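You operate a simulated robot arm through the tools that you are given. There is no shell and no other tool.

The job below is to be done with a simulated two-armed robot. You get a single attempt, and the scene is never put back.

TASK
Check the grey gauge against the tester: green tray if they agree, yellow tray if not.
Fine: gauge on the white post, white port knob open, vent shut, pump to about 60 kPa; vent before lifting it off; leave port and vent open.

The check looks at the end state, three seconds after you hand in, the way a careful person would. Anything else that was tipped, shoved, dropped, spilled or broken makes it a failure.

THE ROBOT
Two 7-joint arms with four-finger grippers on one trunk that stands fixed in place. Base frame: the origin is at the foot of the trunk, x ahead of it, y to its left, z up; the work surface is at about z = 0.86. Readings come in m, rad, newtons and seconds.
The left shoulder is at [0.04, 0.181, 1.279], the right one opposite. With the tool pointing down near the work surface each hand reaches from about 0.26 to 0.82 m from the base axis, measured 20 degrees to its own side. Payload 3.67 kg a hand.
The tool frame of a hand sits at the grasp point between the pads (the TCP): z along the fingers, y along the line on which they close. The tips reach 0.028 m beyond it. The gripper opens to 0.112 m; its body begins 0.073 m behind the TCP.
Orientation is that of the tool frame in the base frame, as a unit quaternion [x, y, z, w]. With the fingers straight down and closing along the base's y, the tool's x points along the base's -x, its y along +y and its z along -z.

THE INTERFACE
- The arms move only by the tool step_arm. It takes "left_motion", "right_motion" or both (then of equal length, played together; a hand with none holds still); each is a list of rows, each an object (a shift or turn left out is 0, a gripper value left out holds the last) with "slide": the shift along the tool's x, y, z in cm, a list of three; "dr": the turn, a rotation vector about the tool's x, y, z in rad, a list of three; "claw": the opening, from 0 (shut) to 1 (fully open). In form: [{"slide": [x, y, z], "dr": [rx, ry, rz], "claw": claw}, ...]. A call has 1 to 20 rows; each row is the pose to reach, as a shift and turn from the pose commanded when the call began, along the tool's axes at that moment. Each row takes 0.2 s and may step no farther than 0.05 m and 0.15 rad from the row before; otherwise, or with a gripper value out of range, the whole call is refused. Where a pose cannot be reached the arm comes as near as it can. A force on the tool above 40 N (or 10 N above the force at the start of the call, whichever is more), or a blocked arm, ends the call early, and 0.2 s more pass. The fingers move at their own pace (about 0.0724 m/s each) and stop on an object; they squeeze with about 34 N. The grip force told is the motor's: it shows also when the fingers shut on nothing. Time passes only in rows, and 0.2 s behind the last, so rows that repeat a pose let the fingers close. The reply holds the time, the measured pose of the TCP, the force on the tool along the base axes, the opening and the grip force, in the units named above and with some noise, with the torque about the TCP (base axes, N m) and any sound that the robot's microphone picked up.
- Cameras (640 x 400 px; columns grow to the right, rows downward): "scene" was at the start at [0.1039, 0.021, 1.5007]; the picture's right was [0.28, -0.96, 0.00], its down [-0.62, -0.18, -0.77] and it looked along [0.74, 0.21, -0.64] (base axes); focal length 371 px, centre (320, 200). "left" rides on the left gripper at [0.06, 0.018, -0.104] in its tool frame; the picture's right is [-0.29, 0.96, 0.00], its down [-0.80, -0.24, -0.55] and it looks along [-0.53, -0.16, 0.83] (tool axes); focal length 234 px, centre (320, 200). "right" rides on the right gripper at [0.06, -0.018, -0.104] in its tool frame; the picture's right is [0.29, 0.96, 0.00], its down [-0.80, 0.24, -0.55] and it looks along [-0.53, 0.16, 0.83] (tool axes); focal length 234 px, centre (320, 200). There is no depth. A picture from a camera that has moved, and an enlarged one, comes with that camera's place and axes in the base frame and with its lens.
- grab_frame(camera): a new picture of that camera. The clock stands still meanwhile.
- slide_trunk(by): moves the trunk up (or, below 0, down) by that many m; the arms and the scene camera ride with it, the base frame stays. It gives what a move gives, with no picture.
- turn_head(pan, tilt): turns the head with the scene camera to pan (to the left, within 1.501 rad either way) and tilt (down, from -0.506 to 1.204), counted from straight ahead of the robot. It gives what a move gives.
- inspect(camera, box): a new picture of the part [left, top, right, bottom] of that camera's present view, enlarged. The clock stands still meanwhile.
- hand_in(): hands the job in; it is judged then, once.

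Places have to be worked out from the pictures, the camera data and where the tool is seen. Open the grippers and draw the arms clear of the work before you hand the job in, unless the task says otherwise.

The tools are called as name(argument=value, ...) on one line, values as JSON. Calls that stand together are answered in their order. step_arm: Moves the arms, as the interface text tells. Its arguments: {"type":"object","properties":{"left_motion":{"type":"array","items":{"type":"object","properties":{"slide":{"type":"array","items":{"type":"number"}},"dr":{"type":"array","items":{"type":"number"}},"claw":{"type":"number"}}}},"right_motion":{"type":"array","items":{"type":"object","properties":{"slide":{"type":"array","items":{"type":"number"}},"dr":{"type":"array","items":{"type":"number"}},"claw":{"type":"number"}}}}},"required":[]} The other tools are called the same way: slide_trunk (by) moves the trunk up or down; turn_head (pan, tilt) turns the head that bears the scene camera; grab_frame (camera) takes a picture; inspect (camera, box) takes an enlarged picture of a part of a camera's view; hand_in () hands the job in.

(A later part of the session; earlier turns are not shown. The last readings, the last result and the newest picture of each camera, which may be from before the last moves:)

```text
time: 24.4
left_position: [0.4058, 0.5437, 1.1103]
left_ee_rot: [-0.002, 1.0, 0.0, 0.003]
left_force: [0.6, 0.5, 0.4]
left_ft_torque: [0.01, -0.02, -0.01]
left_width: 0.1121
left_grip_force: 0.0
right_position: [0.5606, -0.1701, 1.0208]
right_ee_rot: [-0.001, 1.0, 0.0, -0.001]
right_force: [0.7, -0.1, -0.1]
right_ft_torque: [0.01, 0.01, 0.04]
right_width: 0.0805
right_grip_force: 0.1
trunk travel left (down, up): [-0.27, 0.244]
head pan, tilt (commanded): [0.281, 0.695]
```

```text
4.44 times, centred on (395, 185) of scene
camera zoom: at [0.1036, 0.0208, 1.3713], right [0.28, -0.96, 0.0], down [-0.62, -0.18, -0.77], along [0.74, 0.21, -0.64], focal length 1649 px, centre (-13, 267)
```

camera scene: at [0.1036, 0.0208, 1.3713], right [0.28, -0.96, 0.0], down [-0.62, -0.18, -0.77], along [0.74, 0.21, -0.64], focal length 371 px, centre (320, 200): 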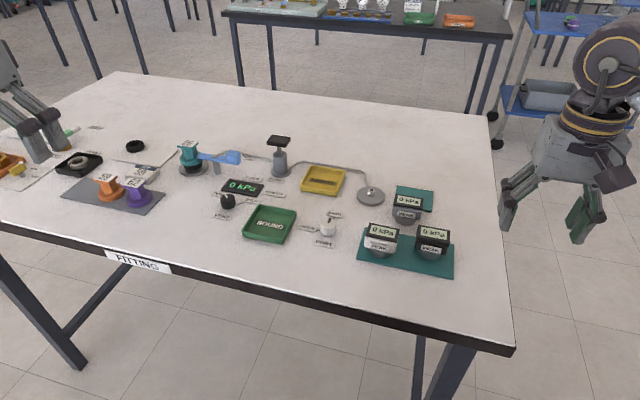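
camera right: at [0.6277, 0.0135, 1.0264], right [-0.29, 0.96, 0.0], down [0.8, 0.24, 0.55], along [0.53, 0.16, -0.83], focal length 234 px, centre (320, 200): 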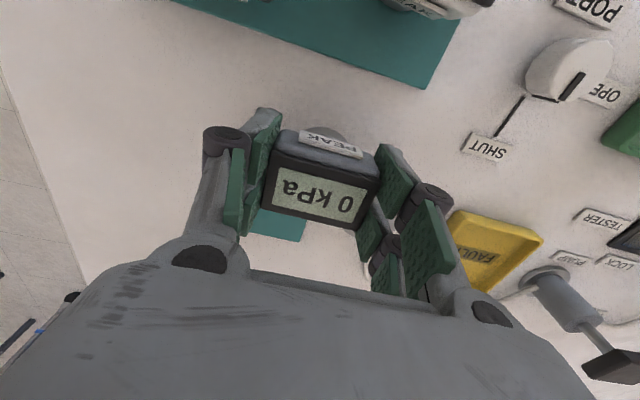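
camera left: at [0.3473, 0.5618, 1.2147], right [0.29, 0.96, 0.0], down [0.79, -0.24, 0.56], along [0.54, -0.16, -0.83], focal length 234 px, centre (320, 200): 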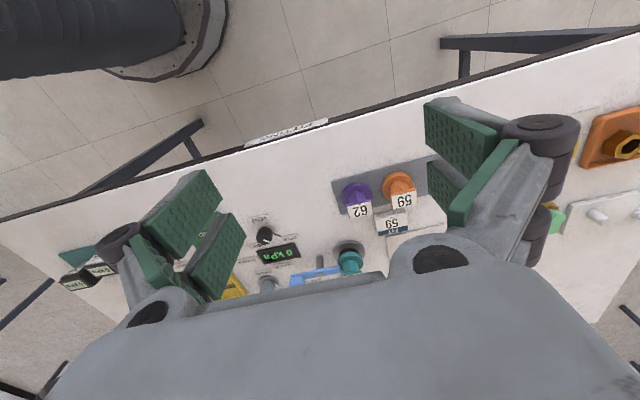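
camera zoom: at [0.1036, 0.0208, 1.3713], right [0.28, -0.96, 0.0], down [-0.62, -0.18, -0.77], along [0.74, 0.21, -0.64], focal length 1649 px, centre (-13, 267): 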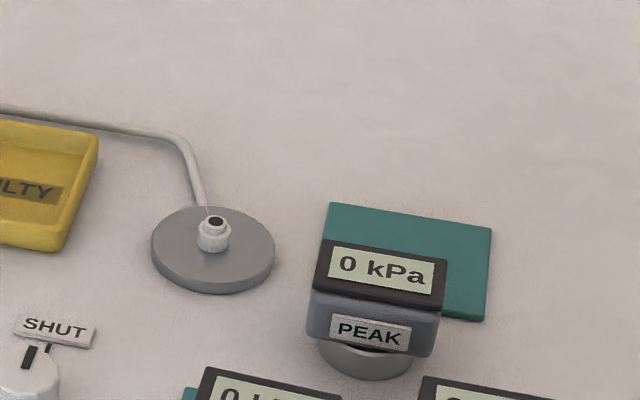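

The gauge stands upright at about [0.684, 0.010]. I move the left hand across at safe height to above it, shifting the right hand further out of the way.

step_arm(left_motion=[{"slide": [-1, -2.5, 0]}, {"slide": [-3, -6, 0]}, {"slide": [-5, -9.5, 0]}, {"slide": [-7, -13, 0]}, {"slide": [-9, -16.5, 0]}, {"slide": [-11, -20, 0.5]}, {"slide": [-13, -23.5, 1]}, {"slide": [-15, -27, 1.5]}, {"slide": [-17, -30.5, 2]}, {"slide": [-19, -34, 2.5]}, {"slide": [-21, -37.5, 3]}, {"slide": [-23, -41, 3.5]}, {"slide": [-24.5, -44.5, 4]}, {"slide": [-25.5, -48, 4.5]}, {"slide": [-26.5, -51, 5]}, {"slide": [-27.5, -53.3, 5]}, {"slide": [-27.5, -53.3, 5]}, {"slide": [-27.5, -53.3, 5]}], right_motion=[{"slide": [0, 0, 0]}, {"slide": [0, -1, 0]}, {"slide": [0, -2, 0]}, {"slide": [0, -3, 0]}, {"slide": [0, -4, 0]}, {"slide": [0, -5, 0]}, {"slide": [0, -6, 0]}, {"slide": [0, -7, 0]}, {"slide": [0, -8, 0]}, {"slide": [0, -9, 0]}, {"slide": [0, -10, 0]}, {"slide": [0, -10, 0]}, {"slide": [0, -10, 0]}, {"slide": [0, -10, 0]}, {"slide": [0, -10, 0]}, {"slide": [0, -10, 0]}, {"slide": [0, -10, 0]}, {"slide": [0, -10, 0]}])

grab_frame(camera="left")

grab_frame(camera="scene")

```text
time: 28.2
left_position: [0.5956, 0.1218, 1.0596]
left_ee_rot: [-0.002, 1.0, -0.001, 0.004]
left_force: [-0.1, -0.5, -0.1]
left_ft_torque: [0.04, -0.01, 0.0]
left_width: 0.1119
left_grip_force: 0.1
left hand out of reach, approached as far as the arm can: row 12, 13, 14, 15, 16, 17, 18
right_position: [0.5612, -0.2694, 1.0209]
right_ee_rot: [0.0, 1.0, 0.0, 0.0]
right_force: [0.9, 0.3, -0.3]
right_ft_torque: [-0.01, 0.01, -0.02]
right_width: 0.0806
right_grip_force: 0.1
trunk travel left (down, up): [-0.27, 0.244]
head pan, tilt (commanded): [0.281, 0.695]
```

```text
taken
camera left: at [0.5356, 0.1407, 1.1655], right [0.29, 0.96, 0.0], down [0.79, -0.24, 0.56], along [0.54, -0.16, -0.83], focal length 234 px, centre (320, 200)
```

left: 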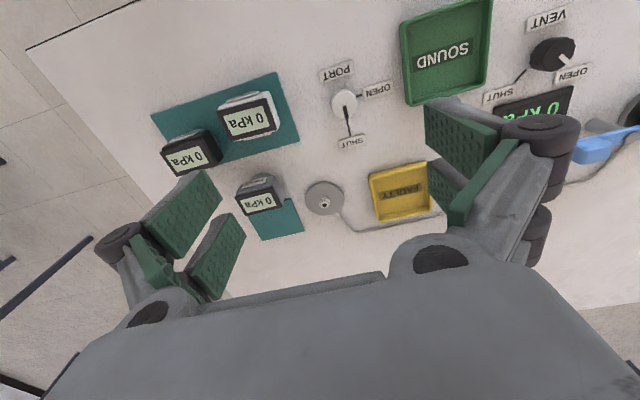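

```text
taken
camera scene: at [0.1038, 0.0209, 1.3713], right [0.28, -0.96, 0.0], down [-0.62, -0.18, -0.77], along [0.74, 0.21, -0.64], focal length 371 px, centre (320, 200)
```

scene: 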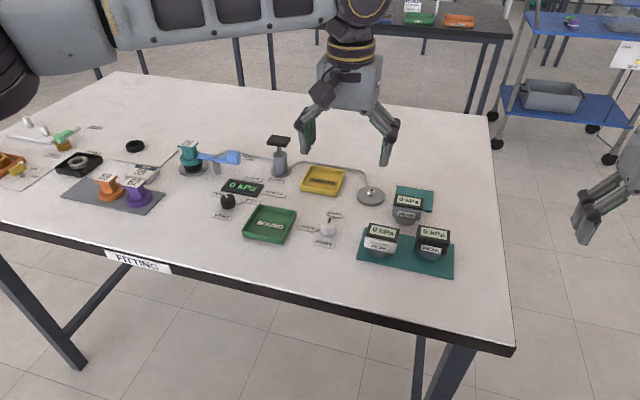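

The left arm stopped short at [0.596,0.122], well within nominal range — likely a joint-configuration limit along that path. I try moving onward in smaller steps, forward first.

step_arm(left_motion=[{"slide": [-2, 0, 0]}, {"slide": [-4, 0, 0]}, {"slide": [-6, 0, 0]}, {"slide": [-6, 0, 0]}])

```text
time: 29.2
left_position: [0.6245, 0.1502, 1.0587]
left_ee_rot: [-0.002, 1.0, -0.002, 0.004]
left_force: [0.6, 0.5, -0.3]
left_ft_torque: [0.01, 0.0, 0.01]
left_width: 0.1118
left_grip_force: 0.1
left hand out of reach, approached as far as the arm can: row 1, 2, 3, 4
right_position: [0.5617, -0.2693, 1.0209]
right_ee_rot: [0.0, 1.0, 0.0, 0.0]
right_force: [-0.4, -0.3, 0.0]
right_ft_torque: [0.0, 0.0, 0.0]
right_width: 0.0807
right_grip_force: 0.1
trunk travel left (down, up): [-0.27, 0.244]
head pan, tilt (commanded): [0.281, 0.695]
```

It slides along a joint-limit boundary. I retreat to a comfortable pose near the original left-arm stance to unwind the joint configuration, then re-approach.

step_arm(left_motion=[{"slide": [2.5, 2, 0.5]}, {"slide": [5, 4.2, 1]}, {"slide": [7.5, 6.4, 1.5]}, {"slide": [10, 8.6, 2]}, {"slide": [12.5, 10.8, 2.5]}, {"slide": [15, 13, 3]}, {"slide": [17.5, 15, 3.9]}, {"slide": [17.5, 15, 3.9]}, {"slide": [17.5, 15, 3.9]}])

grab_frame(camera="scene")

```text
time: 31.2
left_position: [0.4479, 0.2994, 1.0172]
left_ee_rot: [-0.003, 1.0, -0.001, 0.003]
left_force: [-0.1, -0.7, 0.4]
left_ft_torque: [0.0, -0.02, 0.05]
left_width: 0.112
left_grip_force: 0.1
right_position: [0.5616, -0.2693, 1.0213]
right_ee_rot: [0.0, 1.0, 0.0, 0.001]
right_force: [0.0, 0.3, 0.3]
right_ft_torque: [-0.01, -0.01, -0.02]
right_width: 0.0806
right_grip_force: 0.0
trunk travel left (down, up): [-0.27, 0.244]
head pan, tilt (commanded): [0.281, 0.695]
```

```text
taken
camera scene: at [0.1035, 0.0213, 1.3713], right [0.28, -0.96, 0.0], down [-0.62, -0.18, -0.77], along [0.74, 0.21, -0.64], focal length 371 px, centre (320, 200)
```

scene: 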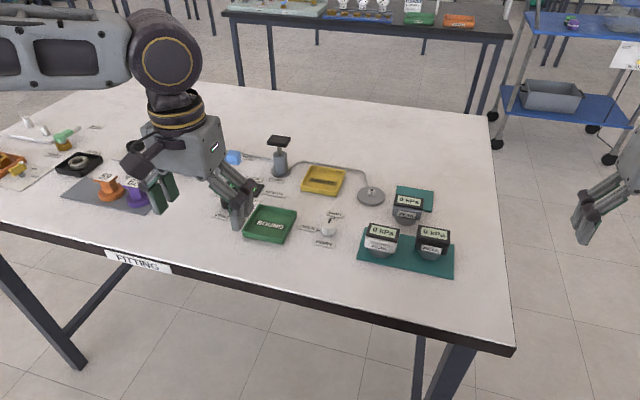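

I turn the head to look at the left arm's own posture to understand which joint limits it.

turn_head(pan=0.9, tilt=0.35)

grab_frame(camera="scene")

turn_head(pan=-0.9, tilt=0.35)

grab_frame(camera="scene")

```text
time: 32.2
left_position: [0.4464, 0.2995, 1.0176]
left_ee_rot: [-0.001, 1.0, -0.001, 0.004]
left_force: [-0.5, -0.2, 0.4]
left_ft_torque: [0.0, -0.01, -0.01]
left_width: 0.112
left_grip_force: 0.0
right_position: [0.5607, -0.2701, 1.0209]
right_ee_rot: [-0.001, 1.0, 0.001, 0.0]
right_force: [-0.1, -0.7, 0.3]
right_ft_torque: [-0.01, -0.01, 0.0]
right_width: 0.0804
right_grip_force: 0.1
trunk travel left (down, up): [-0.27, 0.244]
head pan, tilt (commanded): [0.901, 0.351]
```

```text
taken
camera scene: at [0.0799, 0.0704, 1.4022], right [0.78, -0.62, 0.0], down [-0.21, -0.27, -0.94], along [0.58, 0.74, -0.34], focal length 371 px, centre (320, 200)
```

scene: 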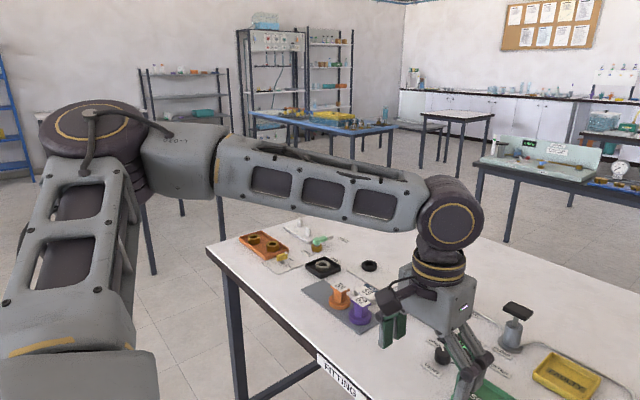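

```text
time: 34.0
left_position: [0.4473, 0.2994, 1.0184]
left_ee_rot: [-0.002, 1.0, 0.0, 0.003]
left_force: [0.3, -0.8, -0.2]
left_ft_torque: [-0.03, 0.02, -0.01]
left_width: 0.112
left_grip_force: 0.0
right_position: [0.5613, -0.2689, 1.0208]
right_ee_rot: [0.0, 1.0, -0.001, 0.0]
right_force: [0.2, 0.3, -0.8]
right_ft_torque: [0.06, -0.01, -0.03]
right_width: 0.0807
right_grip_force: 0.1
trunk travel left (down, up): [-0.27, 0.244]
head pan, tilt (commanded): [-0.901, 0.351]
```

```text
taken
camera scene: at [0.08, -0.0755, 1.4022], right [-0.78, -0.62, 0.0], down [-0.21, 0.27, -0.94], along [0.58, -0.74, -0.34], focal length 371 px, centre (320, 200)
```

scene: 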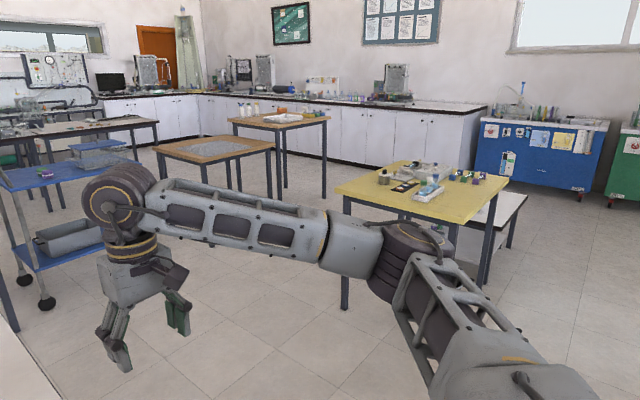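

The left elbow sits high and wide. I turn the head back and try yawing the left tool a bit to see whether that frees the motion toward the right.

turn_head(pan=0.281, tilt=0.695)

step_arm(left_motion=[{"slide": [0, -3, 0]}, {"slide": [0, -6, 0]}, {"slide": [0, -9, 0]}, {"slide": [0, -12, 0]}, {"slide": [0, -15, 0]}, {"slide": [0, -18, 0]}, {"slide": [0, -18, 0]}])

```text
time: 35.4
left_position: [0.4477, 0.2991, 1.0176]
left_ee_rot: [-0.002, 1.0, 0.0, 0.003]
left_force: [0.4, 0.2, 0.5]
left_ft_torque: [-0.01, -0.02, 0.0]
left_width: 0.1119
left_grip_force: 0.0
right_position: [0.5621, -0.2704, 1.0224]
right_ee_rot: [0.0, 1.0, 0.0, 0.0]
right_force: [1.1, -0.1, -0.6]
right_ft_torque: [-0.01, -0.03, 0.0]
right_width: 0.0804
right_grip_force: 0.1
trunk travel left (down, up): [-0.27, 0.244]
head pan, tilt (commanded): [0.281, 0.695]
```

```text
time: 37.0
left_position: [0.4497, 0.1207, 1.0185]
left_ee_rot: [-0.002, 1.0, -0.001, 0.004]
left_force: [-0.2, 0.0, 0.4]
left_ft_torque: [0.01, 0.0, 0.0]
left_width: 0.112
left_grip_force: 0.0
right_position: [0.5612, -0.2703, 1.0217]
right_ee_rot: [0.0, 1.0, -0.001, 0.001]
right_force: [-0.1, -0.5, -0.7]
right_ft_torque: [-0.02, 0.01, -0.03]
right_width: 0.0805
right_grip_force: 0.0
trunk travel left (down, up): [-0.27, 0.244]
head pan, tilt (commanded): [0.281, 0.695]
```

Moving right at close range works. Now I push forward along x from here to see how far it goes.

step_arm(left_motion=[{"slide": [-3, 0, 0]}, {"slide": [-6, 0, 0]}, {"slide": [-9, 0, 0]}, {"slide": [-12, 0, 0]}, {"slide": [-15, 0, 0]}, {"slide": [-18, 0, 0]}, {"slide": [-20, 0, 0]}, {"slide": [-20, 0, 0]}])

```text
time: 38.8
left_position: [0.6186, 0.1461, 1.0216]
left_ee_rot: [-0.001, 1.0, -0.001, 0.003]
left_force: [-0.1, 0.1, 0.0]
left_ft_torque: [-0.02, 0.03, 0.0]
left_width: 0.1117
left_grip_force: 0.0
left hand out of reach, approached as far as the arm can: row 5, 6, 7, 8
right_position: [0.5608, -0.2693, 1.022]
right_ee_rot: [0.0, 1.0, 0.0, 0.001]
right_force: [-0.2, -1.0, 0.2]
right_ft_torque: [-0.02, 0.02, 0.08]
right_width: 0.0806
right_grip_force: 0.0
trunk travel left (down, up): [-0.27, 0.244]
head pan, tilt (commanded): [0.281, 0.695]
```

Same boundary. I test a yaw of the tool about its own z (+0.45 rad) combined with the forward push.

step_arm(left_motion=[{"dr": [0, 0, 0.15]}, {"dr": [0, 0, 0.3]}, {"dr": [0, 0, 0.45]}, {"slide": [-2, -1, 0], "dr": [0, 0, 0.45]}, {"slide": [-4, -2, 0], "dr": [0, 0, 0.45]}, {"slide": [-6, -3, 0], "dr": [0, 0, 0.45]}, {"slide": [-6, -3, 0], "dr": [0, 0, 0.45]}])

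```text
time: 40.4
left_position: [0.6314, 0.1591, 1.0253]
left_ee_rot: [0.221, 0.975, 0.0, 0.004]
left_force: [-0.4, -0.2, -0.2]
left_ft_torque: [0.03, -0.02, 0.01]
left_width: 0.112
left_grip_force: 0.0
left hand out of reach, approached as far as the arm can: row 4, 5, 6, 7
right_position: [0.5615, -0.2688, 1.0217]
right_ee_rot: [0.001, 1.0, 0.0, 0.0]
right_force: [-0.4, 0.5, -0.3]
right_ft_torque: [0.0, 0.02, -0.02]
right_width: 0.0803
right_grip_force: 0.0
trunk travel left (down, up): [-0.27, 0.244]
head pan, tilt (commanded): [0.281, 0.695]
```

The boundary does not depend on yaw, so it is an elbow posture issue (left elbow is high). I yaw back, retreat, raise the trunk, and then lower the hand relative to the shoulder so that the elbow drops, like the right arm's posture.

step_arm(left_motion=[{"slide": [2, 0, 0], "dr": [0, 0, -0.15]}, {"slide": [4, 0, 0], "dr": [0, 0, -0.3]}, {"slide": [6, 0, 0], "dr": [0, 0, -0.45]}, {"slide": [8, 0, 0], "dr": [0, 0, -0.45]}, {"slide": [10, 0, 0], "dr": [0, 0, -0.45]}, {"slide": [10, 0, 0], "dr": [0, 0, -0.45]}])

slide_trunk(by=0.24)

grab_frame(camera="left")

```text
time: 41.8
left_position: [0.5419, 0.2001, 1.0246]
left_ee_rot: [-0.002, 1.0, -0.002, 0.003]
left_force: [0.1, -0.6, 0.2]
left_ft_torque: [-0.02, 0.03, 0.01]
left_width: 0.1121
left_grip_force: 0.0
right_position: [0.5605, -0.2703, 1.0216]
right_ee_rot: [0.0, 1.0, 0.0, 0.0]
right_force: [-0.1, -0.1, 0.0]
right_ft_torque: [-0.03, -0.02, 0.01]
right_width: 0.0806
right_grip_force: 0.2
trunk travel left (down, up): [-0.27, 0.244]
head pan, tilt (commanded): [0.281, 0.695]
```

```text
time: 44.3
left_position: [0.5411, 0.2012, 1.2635]
left_ee_rot: [-0.002, 1.0, 0.0, 0.003]
left_force: [-0.6, -0.5, -0.8]
left_ft_torque: [-0.01, -0.01, 0.05]
left_width: 0.1119
left_grip_force: 0.0
right_position: [0.5615, -0.2699, 1.2598]
right_ee_rot: [0.001, 1.0, 0.0, 0.0]
right_force: [-1.1, 0.2, 0.1]
right_ft_torque: [0.02, -0.02, 0.03]
right_width: 0.0807
right_grip_force: 0.0
trunk travel left (down, up): [-0.51, 0.004]
head pan, tilt (commanded): [0.281, 0.695]
```

```text
taken
camera left: at [0.4817, 0.2191, 1.3686], right [0.29, 0.96, 0.0], down [0.79, -0.24, 0.56], along [0.54, -0.16, -0.83], focal length 234 px, centre (320, 200)
```

left: 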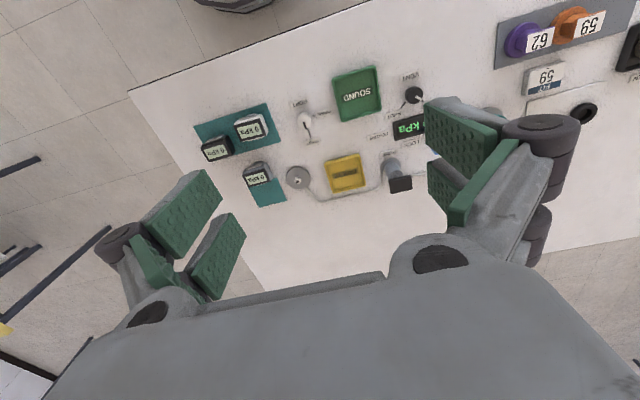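

Now I lower the left hand about 0.26 m relative to the shoulder (stays above z≈1.0, clear of everything) and then try forward/right.

step_arm(left_motion=[{"slide": [0, 0, 3]}, {"slide": [0, 0, 6]}, {"slide": [0, 0, 9]}, {"slide": [0, 0, 12]}, {"slide": [0, 0, 15]}, {"slide": [0, 0, 18]}, {"slide": [0, 0, 21]}, {"slide": [0, 0, 24]}, {"slide": [0, 0, 26]}, {"slide": [0, 0, 26]}, {"slide": [-3, -2, 26]}, {"slide": [-6, -4, 26]}, {"slide": [-9, -6, 26]}, {"slide": [-12, -8, 26]}, {"slide": [-12, -8, 26]}])

```text
time: 47.5
left_position: [0.5842, 0.1926, 1.0671]
left_ee_rot: [-0.002, 1.0, 0.0, 0.004]
left_force: [-0.6, 0.1, 0.4]
left_ft_torque: [0.0, -0.01, 0.0]
left_width: 0.1121
left_grip_force: 0.0
left hand out of reach, approached as far as the arm can: row 9, 10, 11, 12, 13, 14, 15
right_position: [0.5613, -0.269, 1.261]
right_ee_rot: [0.0, 1.0, 0.0, 0.0]
right_force: [0.3, 0.6, 0.2]
right_ft_torque: [-0.01, 0.04, 0.01]
right_width: 0.0804
right_grip_force: 0.1
trunk travel left (down, up): [-0.51, 0.004]
head pan, tilt (commanded): [0.281, 0.695]
```

Lower relative height makes it worse. I look at the left arm posture again from the head in this state.

turn_head(pan=0.9, tilt=0.45)

grab_frame(camera="scene")

```text
time: 48.5
left_position: [0.5839, 0.193, 1.0679]
left_ee_rot: [-0.002, 1.0, 0.0, 0.003]
left_force: [-0.1, 0.8, -0.3]
left_ft_torque: [-0.01, -0.01, 0.0]
left_width: 0.112
left_grip_force: 0.0
right_position: [0.5614, -0.2699, 1.2607]
right_ee_rot: [0.001, 1.0, 0.0, 0.0]
right_force: [0.8, 0.2, -0.1]
right_ft_torque: [0.0, -0.01, 0.02]
right_width: 0.0805
right_grip_force: 0.0
trunk travel left (down, up): [-0.51, 0.004]
head pan, tilt (commanded): [0.901, 0.45]
```

```text
taken
camera scene: at [0.0795, 0.0692, 1.6325], right [0.78, -0.62, 0.0], down [-0.27, -0.34, -0.9], along [0.56, 0.7, -0.44], focal length 371 px, centre (320, 200)
```

scene: 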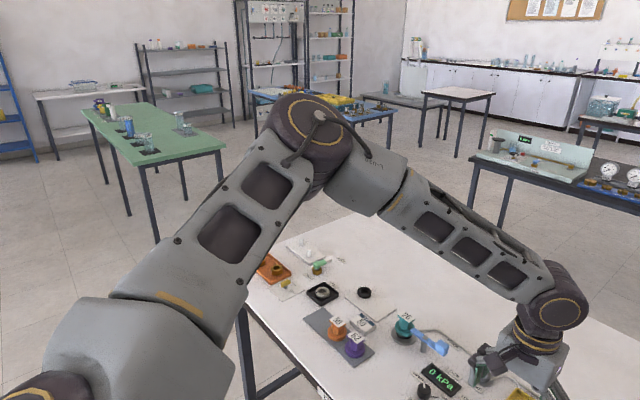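

The left elbow is riding high. I'll back off and yaw the tool far (driving the last joint to its stop) so that the rest of the arm has to swing the elbow outward/down.

step_arm(left_motion=[{"slide": [3, 2, -1]}, {"slide": [6, 4, -2]}, {"slide": [8, 6, -3]}, {"slide": [8, 6, -3], "dr": [0, 0, 0.15]}, {"slide": [8, 6, -3], "dr": [0, 0, 0.3]}, {"slide": [8, 6, -3], "dr": [0, 0, 0.45]}, {"slide": [8, 6, -3], "dr": [0, 0, 0.6]}, {"slide": [8, 6, -3], "dr": [0, 0, 0.75]}, {"slide": [8, 6, -3], "dr": [0, 0, 0.9]}, {"slide": [8, 6, -3], "dr": [0, 0, 1.05]}, {"slide": [8, 6, -3], "dr": [0, 0, 1.2]}, {"slide": [8, 6, -3], "dr": [0, 0, 1.35]}, {"slide": [8, 6, -3], "dr": [0, 0, 1.5]}, {"slide": [8, 6, -3], "dr": [0, 0, 1.65]}, {"slide": [8, 6, -3], "dr": [0, 0, 1.8]}, {"slide": [8, 6, -3], "dr": [0, 0, 1.8]}])

grab_frame(camera="scene")

```text
time: 51.9
left_position: [0.5045, 0.253, 1.0957]
left_ee_rot: [0.783, 0.622, 0.002, 0.003]
left_force: [-1.1, 0.2, -0.1]
left_ft_torque: [-0.01, -0.01, 0.0]
left_width: 0.112
left_grip_force: 0.1
right_position: [0.5614, -0.2714, 1.2613]
right_ee_rot: [-0.001, 1.0, -0.001, 0.0]
right_force: [0.0, 0.4, 0.6]
right_ft_torque: [0.0, 0.02, 0.06]
right_width: 0.0807
right_grip_force: 0.0
trunk travel left (down, up): [-0.51, 0.004]
head pan, tilt (commanded): [0.901, 0.45]
```

```text
taken
camera scene: at [0.0793, 0.0694, 1.6325], right [0.78, -0.62, 0.0], down [-0.27, -0.34, -0.9], along [0.56, 0.71, -0.44], focal length 371 px, centre (320, 200)
```

scene: 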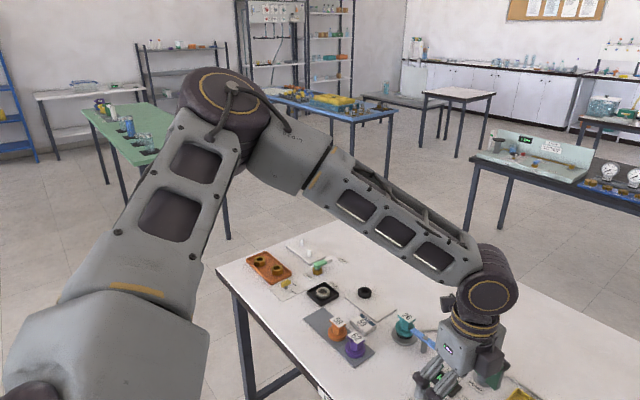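

No stop yet at +1.8 rad. I continue the yaw further to find the wrist stop.

step_arm(left_motion=[{"dr": [0, 0, 0.15]}, {"dr": [0, 0, 0.3]}, {"dr": [0, 0, 0.45]}, {"dr": [0, 0, 0.6]}, {"dr": [0, 0, 0.75]}, {"dr": [0, 0, 0.9]}, {"dr": [0, 0, 1.05]}, {"dr": [0, 0, 1.2]}, {"dr": [0, 0, 1.35]}, {"dr": [0, 0, 1.5]}, {"dr": [0, 0, 1.65]}, {"dr": [0, 0, 1.8]}, {"dr": [0, 0, 1.95]}, {"dr": [0, 0, 2.1]}, {"dr": [0, 0, 2.1]}])

grab_frame(camera="scene")

```text
time: 55.1
left_position: [0.506, 0.2532, 1.0953]
left_ee_rot: [0.929, -0.37, 0.003, 0.0]
left_force: [0.0, 0.3, -0.3]
left_ft_torque: [-0.01, 0.0, 0.01]
left_width: 0.1119
left_grip_force: 0.0
right_position: [0.561, -0.2702, 1.2591]
right_ee_rot: [0.0, 1.0, 0.0, 0.001]
right_force: [0.2, 0.3, 0.5]
right_ft_torque: [-0.01, -0.01, -0.02]
right_width: 0.0808
right_grip_force: 0.0
trunk travel left (down, up): [-0.51, 0.004]
head pan, tilt (commanded): [0.901, 0.45]
```

```text
taken
camera scene: at [0.0793, 0.0694, 1.6325], right [0.78, -0.62, 0.0], down [-0.27, -0.34, -0.9], along [0.56, 0.71, -0.44], focal length 371 px, centre (320, 200)
```

scene: 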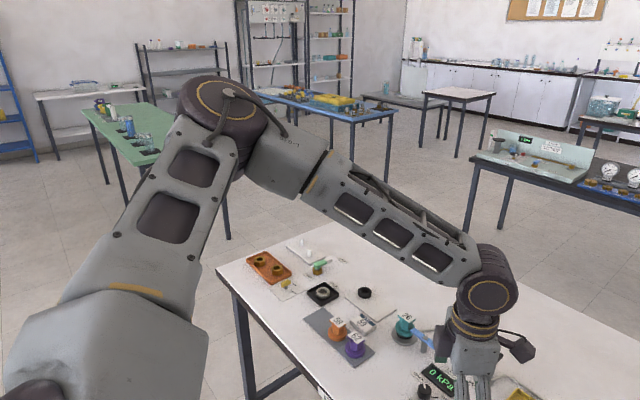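

Still no stop and the elbow hasn't moved. I push another ~1.8 rad to reach the stop.

step_arm(left_motion=[{"dr": [0, 0, 0.15]}, {"dr": [0, 0, 0.3]}, {"dr": [0, 0, 0.45]}, {"dr": [0, 0, 0.6]}, {"dr": [0, 0, 0.75]}, {"dr": [0, 0, 0.9]}, {"dr": [0, 0, 1.05]}, {"dr": [0, 0, 1.2]}, {"dr": [0, 0, 1.35]}, {"dr": [0, 0, 1.5]}, {"dr": [0, 0, 1.65]}, {"dr": [0, 0, 1.8]}, {"dr": [0, 0, 1.8]}])

grab_frame(camera="scene")

```text
time: 58.1
left_position: [0.4849, 0.2289, 1.0964]
left_ee_rot: [-0.354, 0.933, -0.035, -0.062]
left_force: [-0.1, 0.4, 0.4]
left_ft_torque: [0.02, 0.02, 0.04]
left_width: 0.1122
left_grip_force: 0.0
left hand out of reach, approached as far as the arm can: row 1, 2, 3, 4, 5, 6, 7, 8, 9, 10
right_position: [0.5617, -0.2703, 1.2598]
right_ee_rot: [0.0, 1.0, 0.0, -0.001]
right_force: [1.3, -0.1, 0.3]
right_ft_torque: [0.04, -0.01, 0.02]
right_width: 0.081
right_grip_force: 0.1
trunk travel left (down, up): [-0.51, 0.004]
head pan, tilt (commanded): [0.901, 0.45]
stopped in row 13 (left hand): the arm was blocked; the commanded pose is now the measured one
```

```text
taken
camera scene: at [0.081, 0.0682, 1.6325], right [0.78, -0.62, 0.0], down [-0.27, -0.34, -0.9], along [0.56, 0.71, -0.44], focal length 371 px, centre (320, 200)
```

scene: 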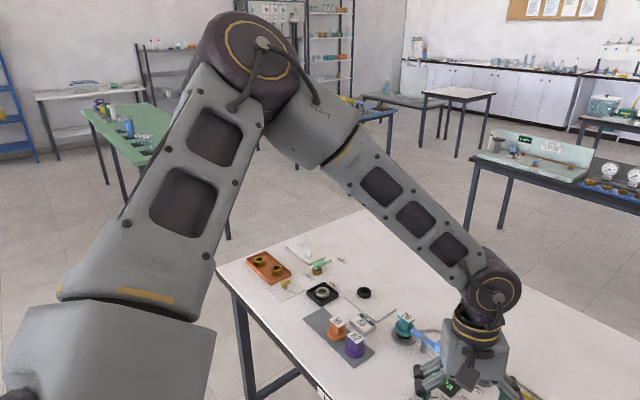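

The IK flipped to another arm configuration at the wrist stop. I square the tool back to straight-down/zero yaw and check the position and posture again.

step_arm(left_motion=[{"dr": [-0.0119, -0.0211, 0.1206]}, {"dr": [-0.0238, -0.0422, 0.2412]}, {"dr": [-0.0358, -0.0634, 0.3618]}, {"dr": [-0.0477, -0.0845, 0.4824]}, {"dr": [-0.0596, -0.1056, 0.603]}, {"dr": [-0.0715, -0.1267, 0.7236]}, {"dr": [-0.0715, -0.1267, 0.7236]}])

grab_frame(camera="scene")

```text
time: 59.7
left_position: [0.4822, 0.2305, 1.0971]
left_ee_rot: [0.002, 1.0, 0.0, 0.002]
left_force: [-0.3, 0.4, 0.5]
left_ft_torque: [-0.02, -0.03, 0.01]
left_width: 0.1119
left_grip_force: 0.0
right_position: [0.5602, -0.2693, 1.2603]
right_ee_rot: [-0.001, 1.0, 0.0, 0.0]
right_force: [-0.2, 0.1, 0.3]
right_ft_torque: [0.01, -0.04, 0.02]
right_width: 0.0807
right_grip_force: 0.1
trunk travel left (down, up): [-0.51, 0.004]
head pan, tilt (commanded): [0.901, 0.45]
```

```text
taken
camera scene: at [0.0791, 0.0696, 1.6325], right [0.78, -0.62, 0.0], down [-0.27, -0.34, -0.9], along [0.56, 0.71, -0.44], focal length 371 px, centre (320, 200)
```

scene: 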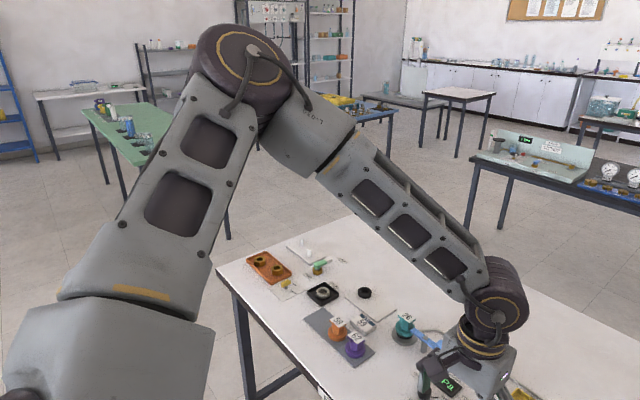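

Elbow posture changed (more upright). I test the forward/right boundary in this posture.

step_arm(left_motion=[{"slide": [-2, -1.5, 0]}, {"slide": [-4, -3, 0]}, {"slide": [-6, -4.5, 0]}, {"slide": [-8, -6, 0]}, {"slide": [-10, -7.5, 0]}, {"slide": [-12, -9, 0]}, {"slide": [-14, -10.5, 0]}, {"slide": [-16, -12, 0]}, {"slide": [-16, -12, 0]}])

grab_frame(camera="scene")

```text
time: 61.7
left_position: [0.5923, 0.1608, 1.1281]
left_ee_rot: [0.001, 1.0, -0.001, 0.001]
left_force: [-0.8, -0.1, 0.1]
left_ft_torque: [0.02, 0.0, -0.02]
left_width: 0.1119
left_grip_force: 0.1
left hand out of reach, approached as far as the arm can: row 5, 6, 7, 8, 9
right_position: [0.5617, -0.2695, 1.2609]
right_ee_rot: [0.0, 1.0, 0.0, 0.0]
right_force: [0.2, 0.2, -0.4]
right_ft_torque: [-0.02, -0.02, 0.0]
right_width: 0.0807
right_grip_force: 0.0
trunk travel left (down, up): [-0.51, 0.004]
head pan, tilt (commanded): [0.901, 0.45]
```

```text
taken
camera scene: at [0.0789, 0.0695, 1.6325], right [0.78, -0.62, 0.0], down [-0.27, -0.34, -0.9], along [0.56, 0.71, -0.44], focal length 371 px, centre (320, 200)
```

scene: 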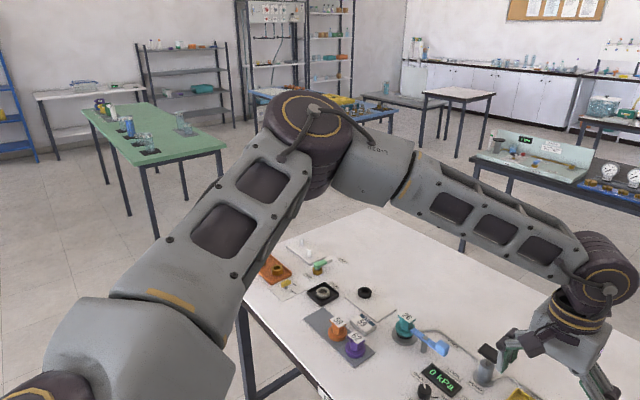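

The left limit looks like a posture-dependent surface. I try a different approach: extend the left arm outward on its own side first ([0.70,0.30]), where it is surely reachable, then sweep right while extended.

step_arm(left_motion=[{"slide": [0, 3, 0]}, {"slide": [0, 6, 0]}, {"slide": [-2, 9, 0]}, {"slide": [-4, 12, 0]}, {"slide": [-6.5, 14, 0]}, {"slide": [-9, 14, 0]}, {"slide": [-11, 14, 0]}, {"slide": [-11, 14, 0]}])

grab_frame(camera="scene")

```text
time: 63.5
left_position: [0.6854, 0.3046, 1.1317]
left_ee_rot: [0.0, 1.0, -0.001, 0.001]
left_force: [0.3, 0.0, 0.1]
left_ft_torque: [0.03, 0.03, 0.01]
left_width: 0.112
left_grip_force: 0.1
left hand out of reach, approached as far as the arm can: row 7, 8
right_position: [0.5611, -0.2705, 1.2614]
right_ee_rot: [0.0, 1.0, 0.001, 0.0]
right_force: [0.2, -0.8, -0.1]
right_ft_torque: [0.0, 0.01, -0.02]
right_width: 0.0806
right_grip_force: 0.1
trunk travel left (down, up): [-0.51, 0.004]
head pan, tilt (commanded): [0.901, 0.45]
```

```text
taken
camera scene: at [0.0785, 0.0695, 1.6325], right [0.78, -0.62, 0.0], down [-0.27, -0.34, -0.9], along [0.56, 0.71, -0.44], focal length 371 px, centre (320, 200)
```

scene: 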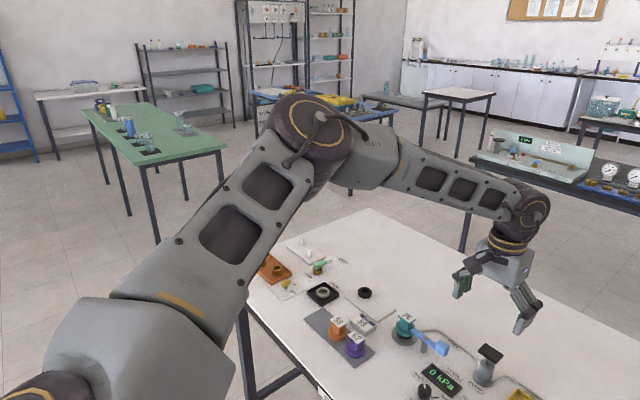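

The upper arm is at a shoulder limit on the left side. Better idea: the right arm can gain reach by gripping the gauge with the hand pitched forward (~0.38 rad about the closing axis), while the left arm handles vent and pump. I park the left hand on its side, raised, then lower the trunk again.

step_arm(left_motion=[{"slide": [2, 1, -2]}, {"slide": [4.5, 2, -4]}, {"slide": [7, 3, -6]}, {"slide": [9.5, 4, -8]}, {"slide": [12, 5, -10]}, {"slide": [14.5, 6.5, -12]}, {"slide": [17, 8, -14]}, {"slide": [19.5, 9.5, -15.5]}, {"slide": [22, 11, -17]}, {"slide": [23.5, 11.5, -18]}, {"slide": [23.5, 11.5, -18]}])

slide_trunk(by=-0.24)

turn_head(pan=0.281, tilt=0.695)

grab_frame(camera="scene")

```text
time: 65.9
left_position: [0.4503, 0.4196, 1.3111]
left_ee_rot: [0.001, 1.0, -0.001, 0.001]
left_force: [0.6, -1.2, 0.1]
left_ft_torque: [0.04, 0.03, 0.0]
left_width: 0.1121
left_grip_force: 0.0
right_position: [0.5618, -0.2704, 1.2613]
right_ee_rot: [0.0, 1.0, 0.0, 0.001]
right_force: [0.4, 0.2, -0.6]
right_ft_torque: [0.0, 0.03, 0.04]
right_width: 0.0805
right_grip_force: 0.0
trunk travel left (down, up): [-0.51, 0.004]
head pan, tilt (commanded): [0.901, 0.45]
```

```text
time: 68.4
left_position: [0.45, 0.4222, 1.0726]
left_ee_rot: [0.0, 1.0, 0.0, 0.001]
left_force: [-0.1, 0.5, 0.2]
left_ft_torque: [-0.02, -0.02, 0.01]
left_width: 0.1121
left_grip_force: 0.0
right_position: [0.5612, -0.2693, 1.0206]
right_ee_rot: [0.0, 1.0, 0.0, 0.001]
right_force: [0.7, 0.5, 0.1]
right_ft_torque: [-0.02, -0.01, 0.01]
right_width: 0.0809
right_grip_force: 0.1
trunk travel left (down, up): [-0.27, 0.244]
head pan, tilt (commanded): [0.901, 0.45]
```

```text
time: 69.4
left_position: [0.4514, 0.4213, 1.0727]
left_ee_rot: [0.001, 1.0, -0.001, 0.001]
left_force: [0.4, 0.1, 0.7]
left_ft_torque: [0.02, 0.03, -0.01]
left_width: 0.1122
left_grip_force: 0.1
right_position: [0.5616, -0.27, 1.0219]
right_ee_rot: [-0.001, 1.0, 0.0, 0.001]
right_force: [-0.5, 0.4, 0.2]
right_ft_torque: [0.02, 0.01, -0.02]
right_width: 0.0808
right_grip_force: 0.1
trunk travel left (down, up): [-0.27, 0.244]
head pan, tilt (commanded): [0.281, 0.695]
```

```text
taken
camera scene: at [0.1038, 0.0212, 1.3713], right [0.28, -0.96, 0.0], down [-0.61, -0.18, -0.77], along [0.74, 0.21, -0.64], focal length 371 px, centre (320, 200)
```

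scene: 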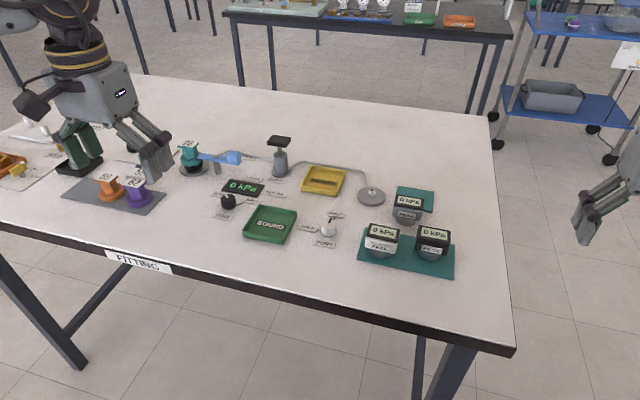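

Everything is undisturbed. I bring the right hand back over the gauge at [0.681,0.0105], z≈1.04.

step_arm(right_motion=[{"slide": [-1, 2, -1]}, {"slide": [-2.5, 5.5, -2]}, {"slide": [-4, 9, -2]}, {"slide": [-5.5, 12.5, -2]}, {"slide": [-7, 16, -2]}, {"slide": [-8.5, 19.5, -2]}, {"slide": [-10, 23, -2]}, {"slide": [-11, 26, -2]}, {"slide": [-11.9, 28, -2]}, {"slide": [-11.9, 28, -2]}, {"slide": [-11.9, 28, -2]}])

step_arm(right_motion=[{"dr": [0, -0.1, 0]}, {"dr": [0, -0.2, 0]}, {"dr": [0, -0.3, 0]}, {"dr": [0, -0.38, 0]}, {"dr": [0, -0.38, 0]}, {"dr": [0, -0.38, 0]}])

grab_frame(camera="right")

grab_frame(camera="scene")

```text
time: 71.8
left_position: [0.4513, 0.4209, 1.0725]
left_ee_rot: [0.0, 1.0, -0.001, 0.0]
left_force: [-0.6, 0.0, -0.3]
left_ft_torque: [-0.03, 0.02, -0.02]
left_width: 0.1121
left_grip_force: 0.0
right_position: [0.6802, 0.0104, 1.0419]
right_ee_rot: [0.0, 1.0, 0.0, -0.001]
right_force: [-0.1, 0.0, 0.6]
right_ft_torque: [-0.03, 0.02, 0.01]
right_width: 0.0805
right_grip_force: 0.0
trunk travel left (down, up): [-0.27, 0.244]
head pan, tilt (commanded): [0.281, 0.695]
```

```text
time: 73.2
left_position: [0.4498, 0.4198, 1.0718]
left_ee_rot: [0.001, 1.0, 0.0, 0.001]
left_force: [-1.1, 0.3, -0.2]
left_ft_torque: [-0.02, 0.01, -0.01]
left_width: 0.1123
left_grip_force: 0.0
right_position: [0.6802, 0.0099, 1.0409]
right_ee_rot: [0.0, 0.982, 0.0, 0.189]
right_force: [0.4, 0.0, 0.1]
right_ft_torque: [0.0, 0.02, 0.0]
right_width: 0.0806
right_grip_force: 0.2
trunk travel left (down, up): [-0.27, 0.244]
head pan, tilt (commanded): [0.281, 0.695]
```

```text
taken
camera right: at [0.5856, -0.0075, 1.1155], right [-0.27, 0.96, -0.11], down [0.53, 0.24, 0.81], along [0.8, 0.16, -0.58], focal length 234 px, centre (320, 200)
```

right: 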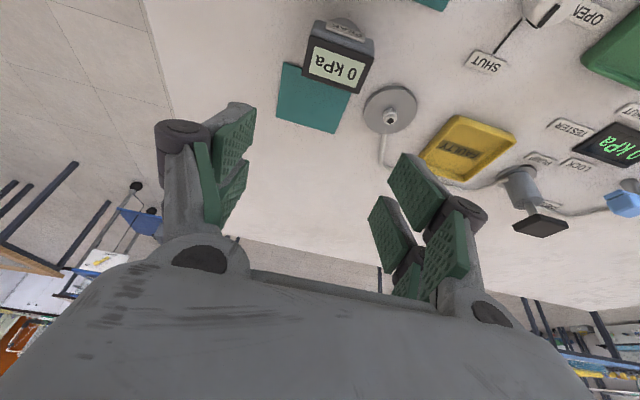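

```text
taken
camera scene: at [0.1038, 0.021, 1.3713], right [0.28, -0.96, 0.0], down [-0.62, -0.18, -0.77], along [0.74, 0.21, -0.64], focal length 371 px, centre (320, 200)
```

scene: 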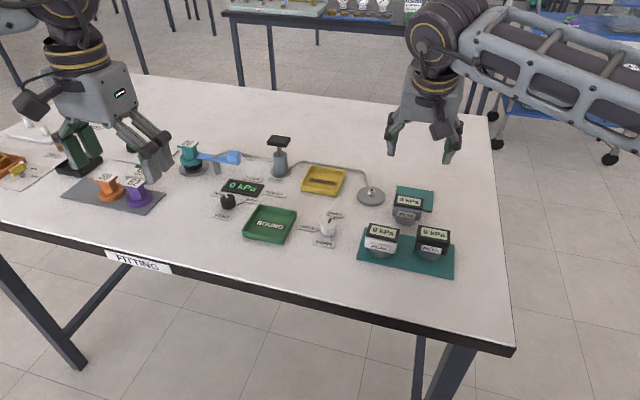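

Pitched pose works. I lower the pitched hand straight down onto the gauge (TCP to about [0.683,0.0105,0.911]).

step_arm(right_motion=[{"slide": [0.75, 0, 2.0]}, {"slide": [1.5, 0, 4.0]}, {"slide": [2.25, 0.05, 6.0]}, {"slide": [3.0, 0.05, 8.0]}, {"slide": [3.7, 0.05, 9.9]}, {"slide": [4.2, 0.05, 11.2]}, {"slide": [4.54, 0.05, 12.17]}, {"slide": [4.54, 0.05, 12.17]}, {"slide": [4.54, 0.05, 12.17]}])

grab_frame(camera="right")

inspect(camera="scene", box=[350, 130, 480, 260])

```text
time: 75.2
left_position: [0.4509, 0.4207, 1.0733]
left_ee_rot: [0.0, 1.0, 0.0, 0.0]
left_force: [-0.9, -0.8, 0.0]
left_ft_torque: [-0.02, -0.02, -0.02]
left_width: 0.1121
left_grip_force: 0.0
right_position: [0.6833, 0.0107, 0.9112]
right_ee_rot: [0.0, 0.982, 0.0, 0.189]
right_force: [-0.6, 0.2, -0.2]
right_ft_torque: [0.0, 0.02, 0.0]
right_width: 0.0806
right_grip_force: 0.1
trunk travel left (down, up): [-0.27, 0.244]
head pan, tilt (commanded): [0.281, 0.695]
```

```text
taken
camera right: at [0.5889, -0.0067, 0.9857], right [-0.27, 0.96, -0.11], down [0.53, 0.24, 0.81], along [0.8, 0.16, -0.58], focal length 234 px, centre (320, 200)
```

right: 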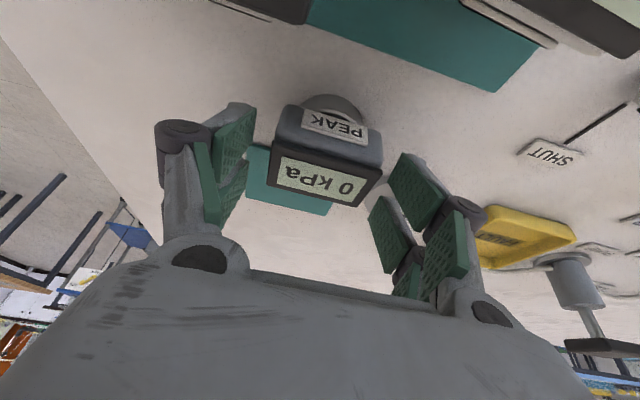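

```text
3.08 times, centred on (415, 195) of scene
camera zoom: at [0.1039, 0.0211, 1.3713], right [0.28, -0.96, 0.0], down [-0.62, -0.18, -0.77], along [0.74, 0.21, -0.64], focal length 1142 px, centre (28, 215)
```

zoom: 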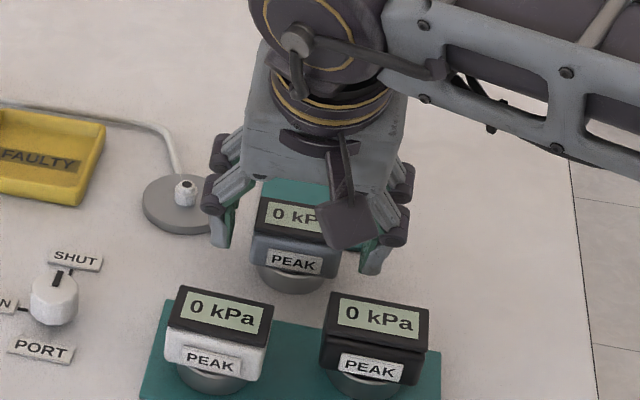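

The gauge is between the pitched fingers. I close the grip.

step_arm(right_motion=[{"claw": 0.5}, {"claw": 0.3}, {"claw": 0.1}, {"claw": 0.1}, {"claw": 0.1}])

grab_frame(camera="right")

```text
time: 76.4
left_position: [0.4508, 0.421, 1.0724]
left_ee_rot: [0.001, 1.0, -0.001, 0.001]
left_force: [0.0, -1.1, -0.6]
left_ft_torque: [-0.01, -0.02, 0.02]
left_width: 0.1119
left_grip_force: 0.1
right_position: [0.683, 0.0107, 0.9119]
right_ee_rot: [0.0, 0.982, 0.0, 0.189]
right_force: [-1.0, -0.6, 0.7]
right_ft_torque: [0.0, 0.0, 0.0]
right_width: 0.0555
right_grip_force: 34.0
trunk travel left (down, up): [-0.27, 0.244]
head pan, tilt (commanded): [0.281, 0.695]
```

```text
taken
camera right: at [0.5888, -0.0066, 0.9858], right [-0.27, 0.96, -0.11], down [0.53, 0.24, 0.81], along [0.8, 0.16, -0.58], focal length 234 px, centre (320, 200)
```

right: 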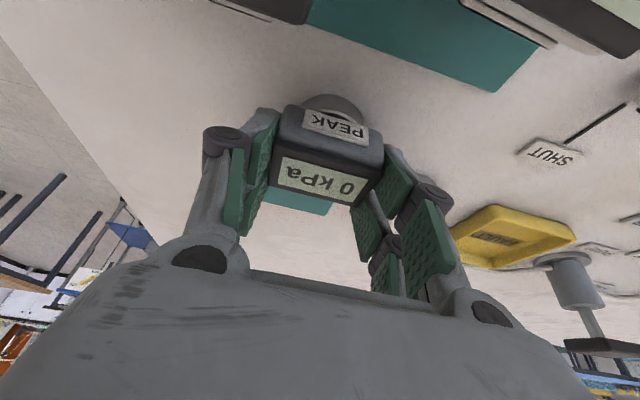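

Firm grip. I lift 5 cm vertically, then translate to hover above the post.

step_arm(right_motion=[{"slide": [-0.3, 0, -0.75]}, {"slide": [-0.8, 0, -2.0]}, {"slide": [-1.4, 0, -3.5]}, {"slide": [-1.86, 0, -4.64]}, {"slide": [-1.86, 0, -4.64]}, {"slide": [-2.7, 1.55, -4.31]}, {"slide": [-3.5, 3.1, -3.98]}, {"slide": [-4.3, 4.66, -3.65]}, {"slide": [-5.2, 6.2, -3.32]}, {"slide": [-5.99, 7.76, -2.99]}, {"slide": [-5.99, 7.76, -2.99]}, {"slide": [-5.99, 7.76, -2.99]}])

grab_frame(camera="right")

inspect(camera="scene", box=[310, 120, 430, 220])

```text
time: 79.0
left_position: [0.4504, 0.4202, 1.072]
left_ee_rot: [0.001, 1.0, -0.001, 0.001]
left_force: [-1.3, 0.2, 0.3]
left_ft_torque: [-0.03, 0.0, 0.0]
left_width: 0.112
left_grip_force: 0.0
right_position: [0.7275, 0.0894, 0.9621]
right_ee_rot: [0.0, 0.982, 0.001, 0.189]
right_force: [0.7, 0.3, -1.3]
right_ft_torque: [0.0, 0.02, 0.04]
right_width: 0.0553
right_grip_force: 33.7
trunk travel left (down, up): [-0.27, 0.244]
head pan, tilt (commanded): [0.281, 0.695]
```

```text
taken
camera right: at [0.6337, 0.071, 1.0355], right [-0.27, 0.96, -0.11], down [0.53, 0.24, 0.81], along [0.8, 0.16, -0.58], focal length 234 px, centre (320, 200)
```

right: 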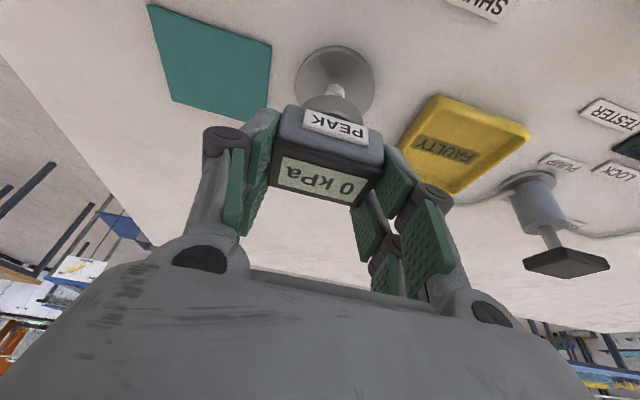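

```text
4.00 times, centred on (370, 170) of scene
camera zoom: at [0.1041, 0.0215, 1.3713], right [0.28, -0.96, 0.0], down [-0.62, -0.18, -0.77], along [0.74, 0.21, -0.64], focal length 1484 px, centre (120, 320)
```

zoom: 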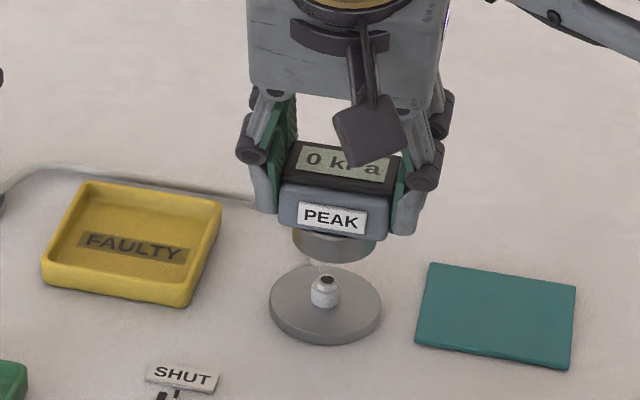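

Reached without reach trouble. I zoom in on both views to measure collar vs. post alignment.

inspect(camera="scene", box=[350, 165, 420, 215])

inspect(camera="right", box=[260, 30, 420, 150])

```text
8.00 times, centred on (385, 190) of scene
camera zoom: at [0.1041, 0.0215, 1.3713], right [0.28, -0.96, 0.0], down [-0.62, -0.18, -0.77], along [0.74, 0.21, -0.64], focal length 2968 px, centre (-200, 280)
```

zoom: 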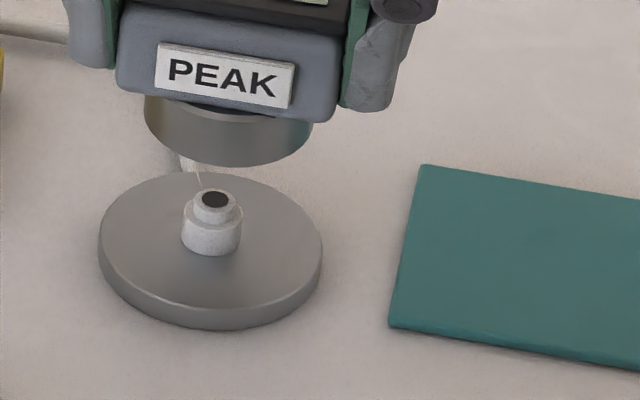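

```text
3.33 times, centred on (340, 90) of right
camera zoom: at [0.6337, 0.071, 1.0355], right [-0.27, 0.96, -0.11], down [0.53, 0.24, 0.81], along [0.8, 0.16, -0.58], focal length 781 px, centre (253, 567)
```

zoom: 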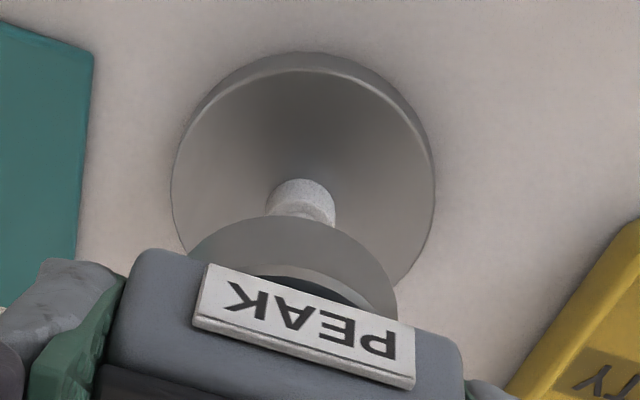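

Scene measurement says the collar is ~4 mm short in x and ~1 mm in y of the post axis. I correct and lower to just above the post top to compare at equal height.

step_arm(right_motion=[{"slide": [0.0, 0.05, 0.6]}, {"slide": [0.2, 0.1, 1.2]}, {"slide": [0.4, 0.1, 1.8]}, {"slide": [0.52, 0.1, 2.3]}, {"slide": [0.52, 0.1, 2.3]}, {"slide": [0.52, 0.1, 2.3]}])

inspect(camera="scene", box=[350, 165, 420, 215])

inspect(camera="right", box=[260, 30, 420, 150])

```text
time: 80.4
left_position: [0.4504, 0.421, 1.0718]
left_ee_rot: [0.001, 1.0, -0.001, 0.0]
left_force: [-0.7, -1.0, 0.4]
left_ft_torque: [0.01, 0.0, 0.03]
left_width: 0.112
left_grip_force: 0.1
right_position: [0.7313, 0.0902, 0.9388]
right_ee_rot: [0.0, 0.982, 0.0, 0.189]
right_force: [0.4, -0.5, -1.0]
right_ft_torque: [0.02, -0.02, 0.02]
right_width: 0.0555
right_grip_force: 33.9
trunk travel left (down, up): [-0.27, 0.244]
head pan, tilt (commanded): [0.281, 0.695]
```

```text
8.00 times, centred on (385, 190) of scene
camera zoom: at [0.1041, 0.0212, 1.3713], right [0.28, -0.96, 0.0], down [-0.62, -0.18, -0.77], along [0.74, 0.21, -0.64], focal length 2968 px, centre (-200, 280)
```

zoom: 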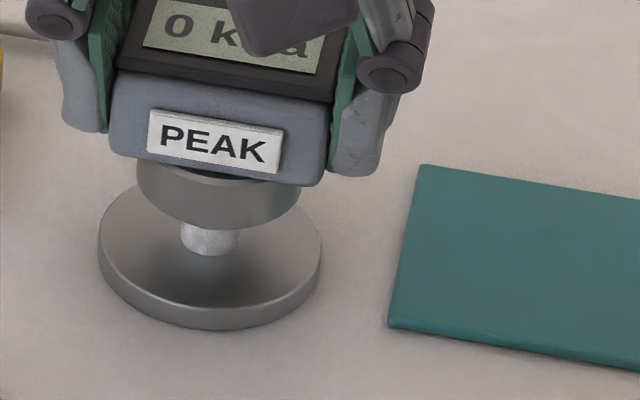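

```text
3.33 times, centred on (340, 90) of right
camera zoom: at [0.6375, 0.0718, 1.0122], right [-0.27, 0.96, -0.11], down [0.53, 0.24, 0.81], along [0.8, 0.16, -0.58], focal length 781 px, centre (253, 567)
```

zoom: 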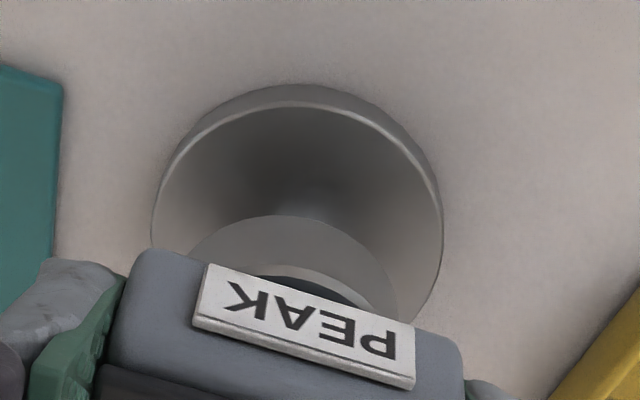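

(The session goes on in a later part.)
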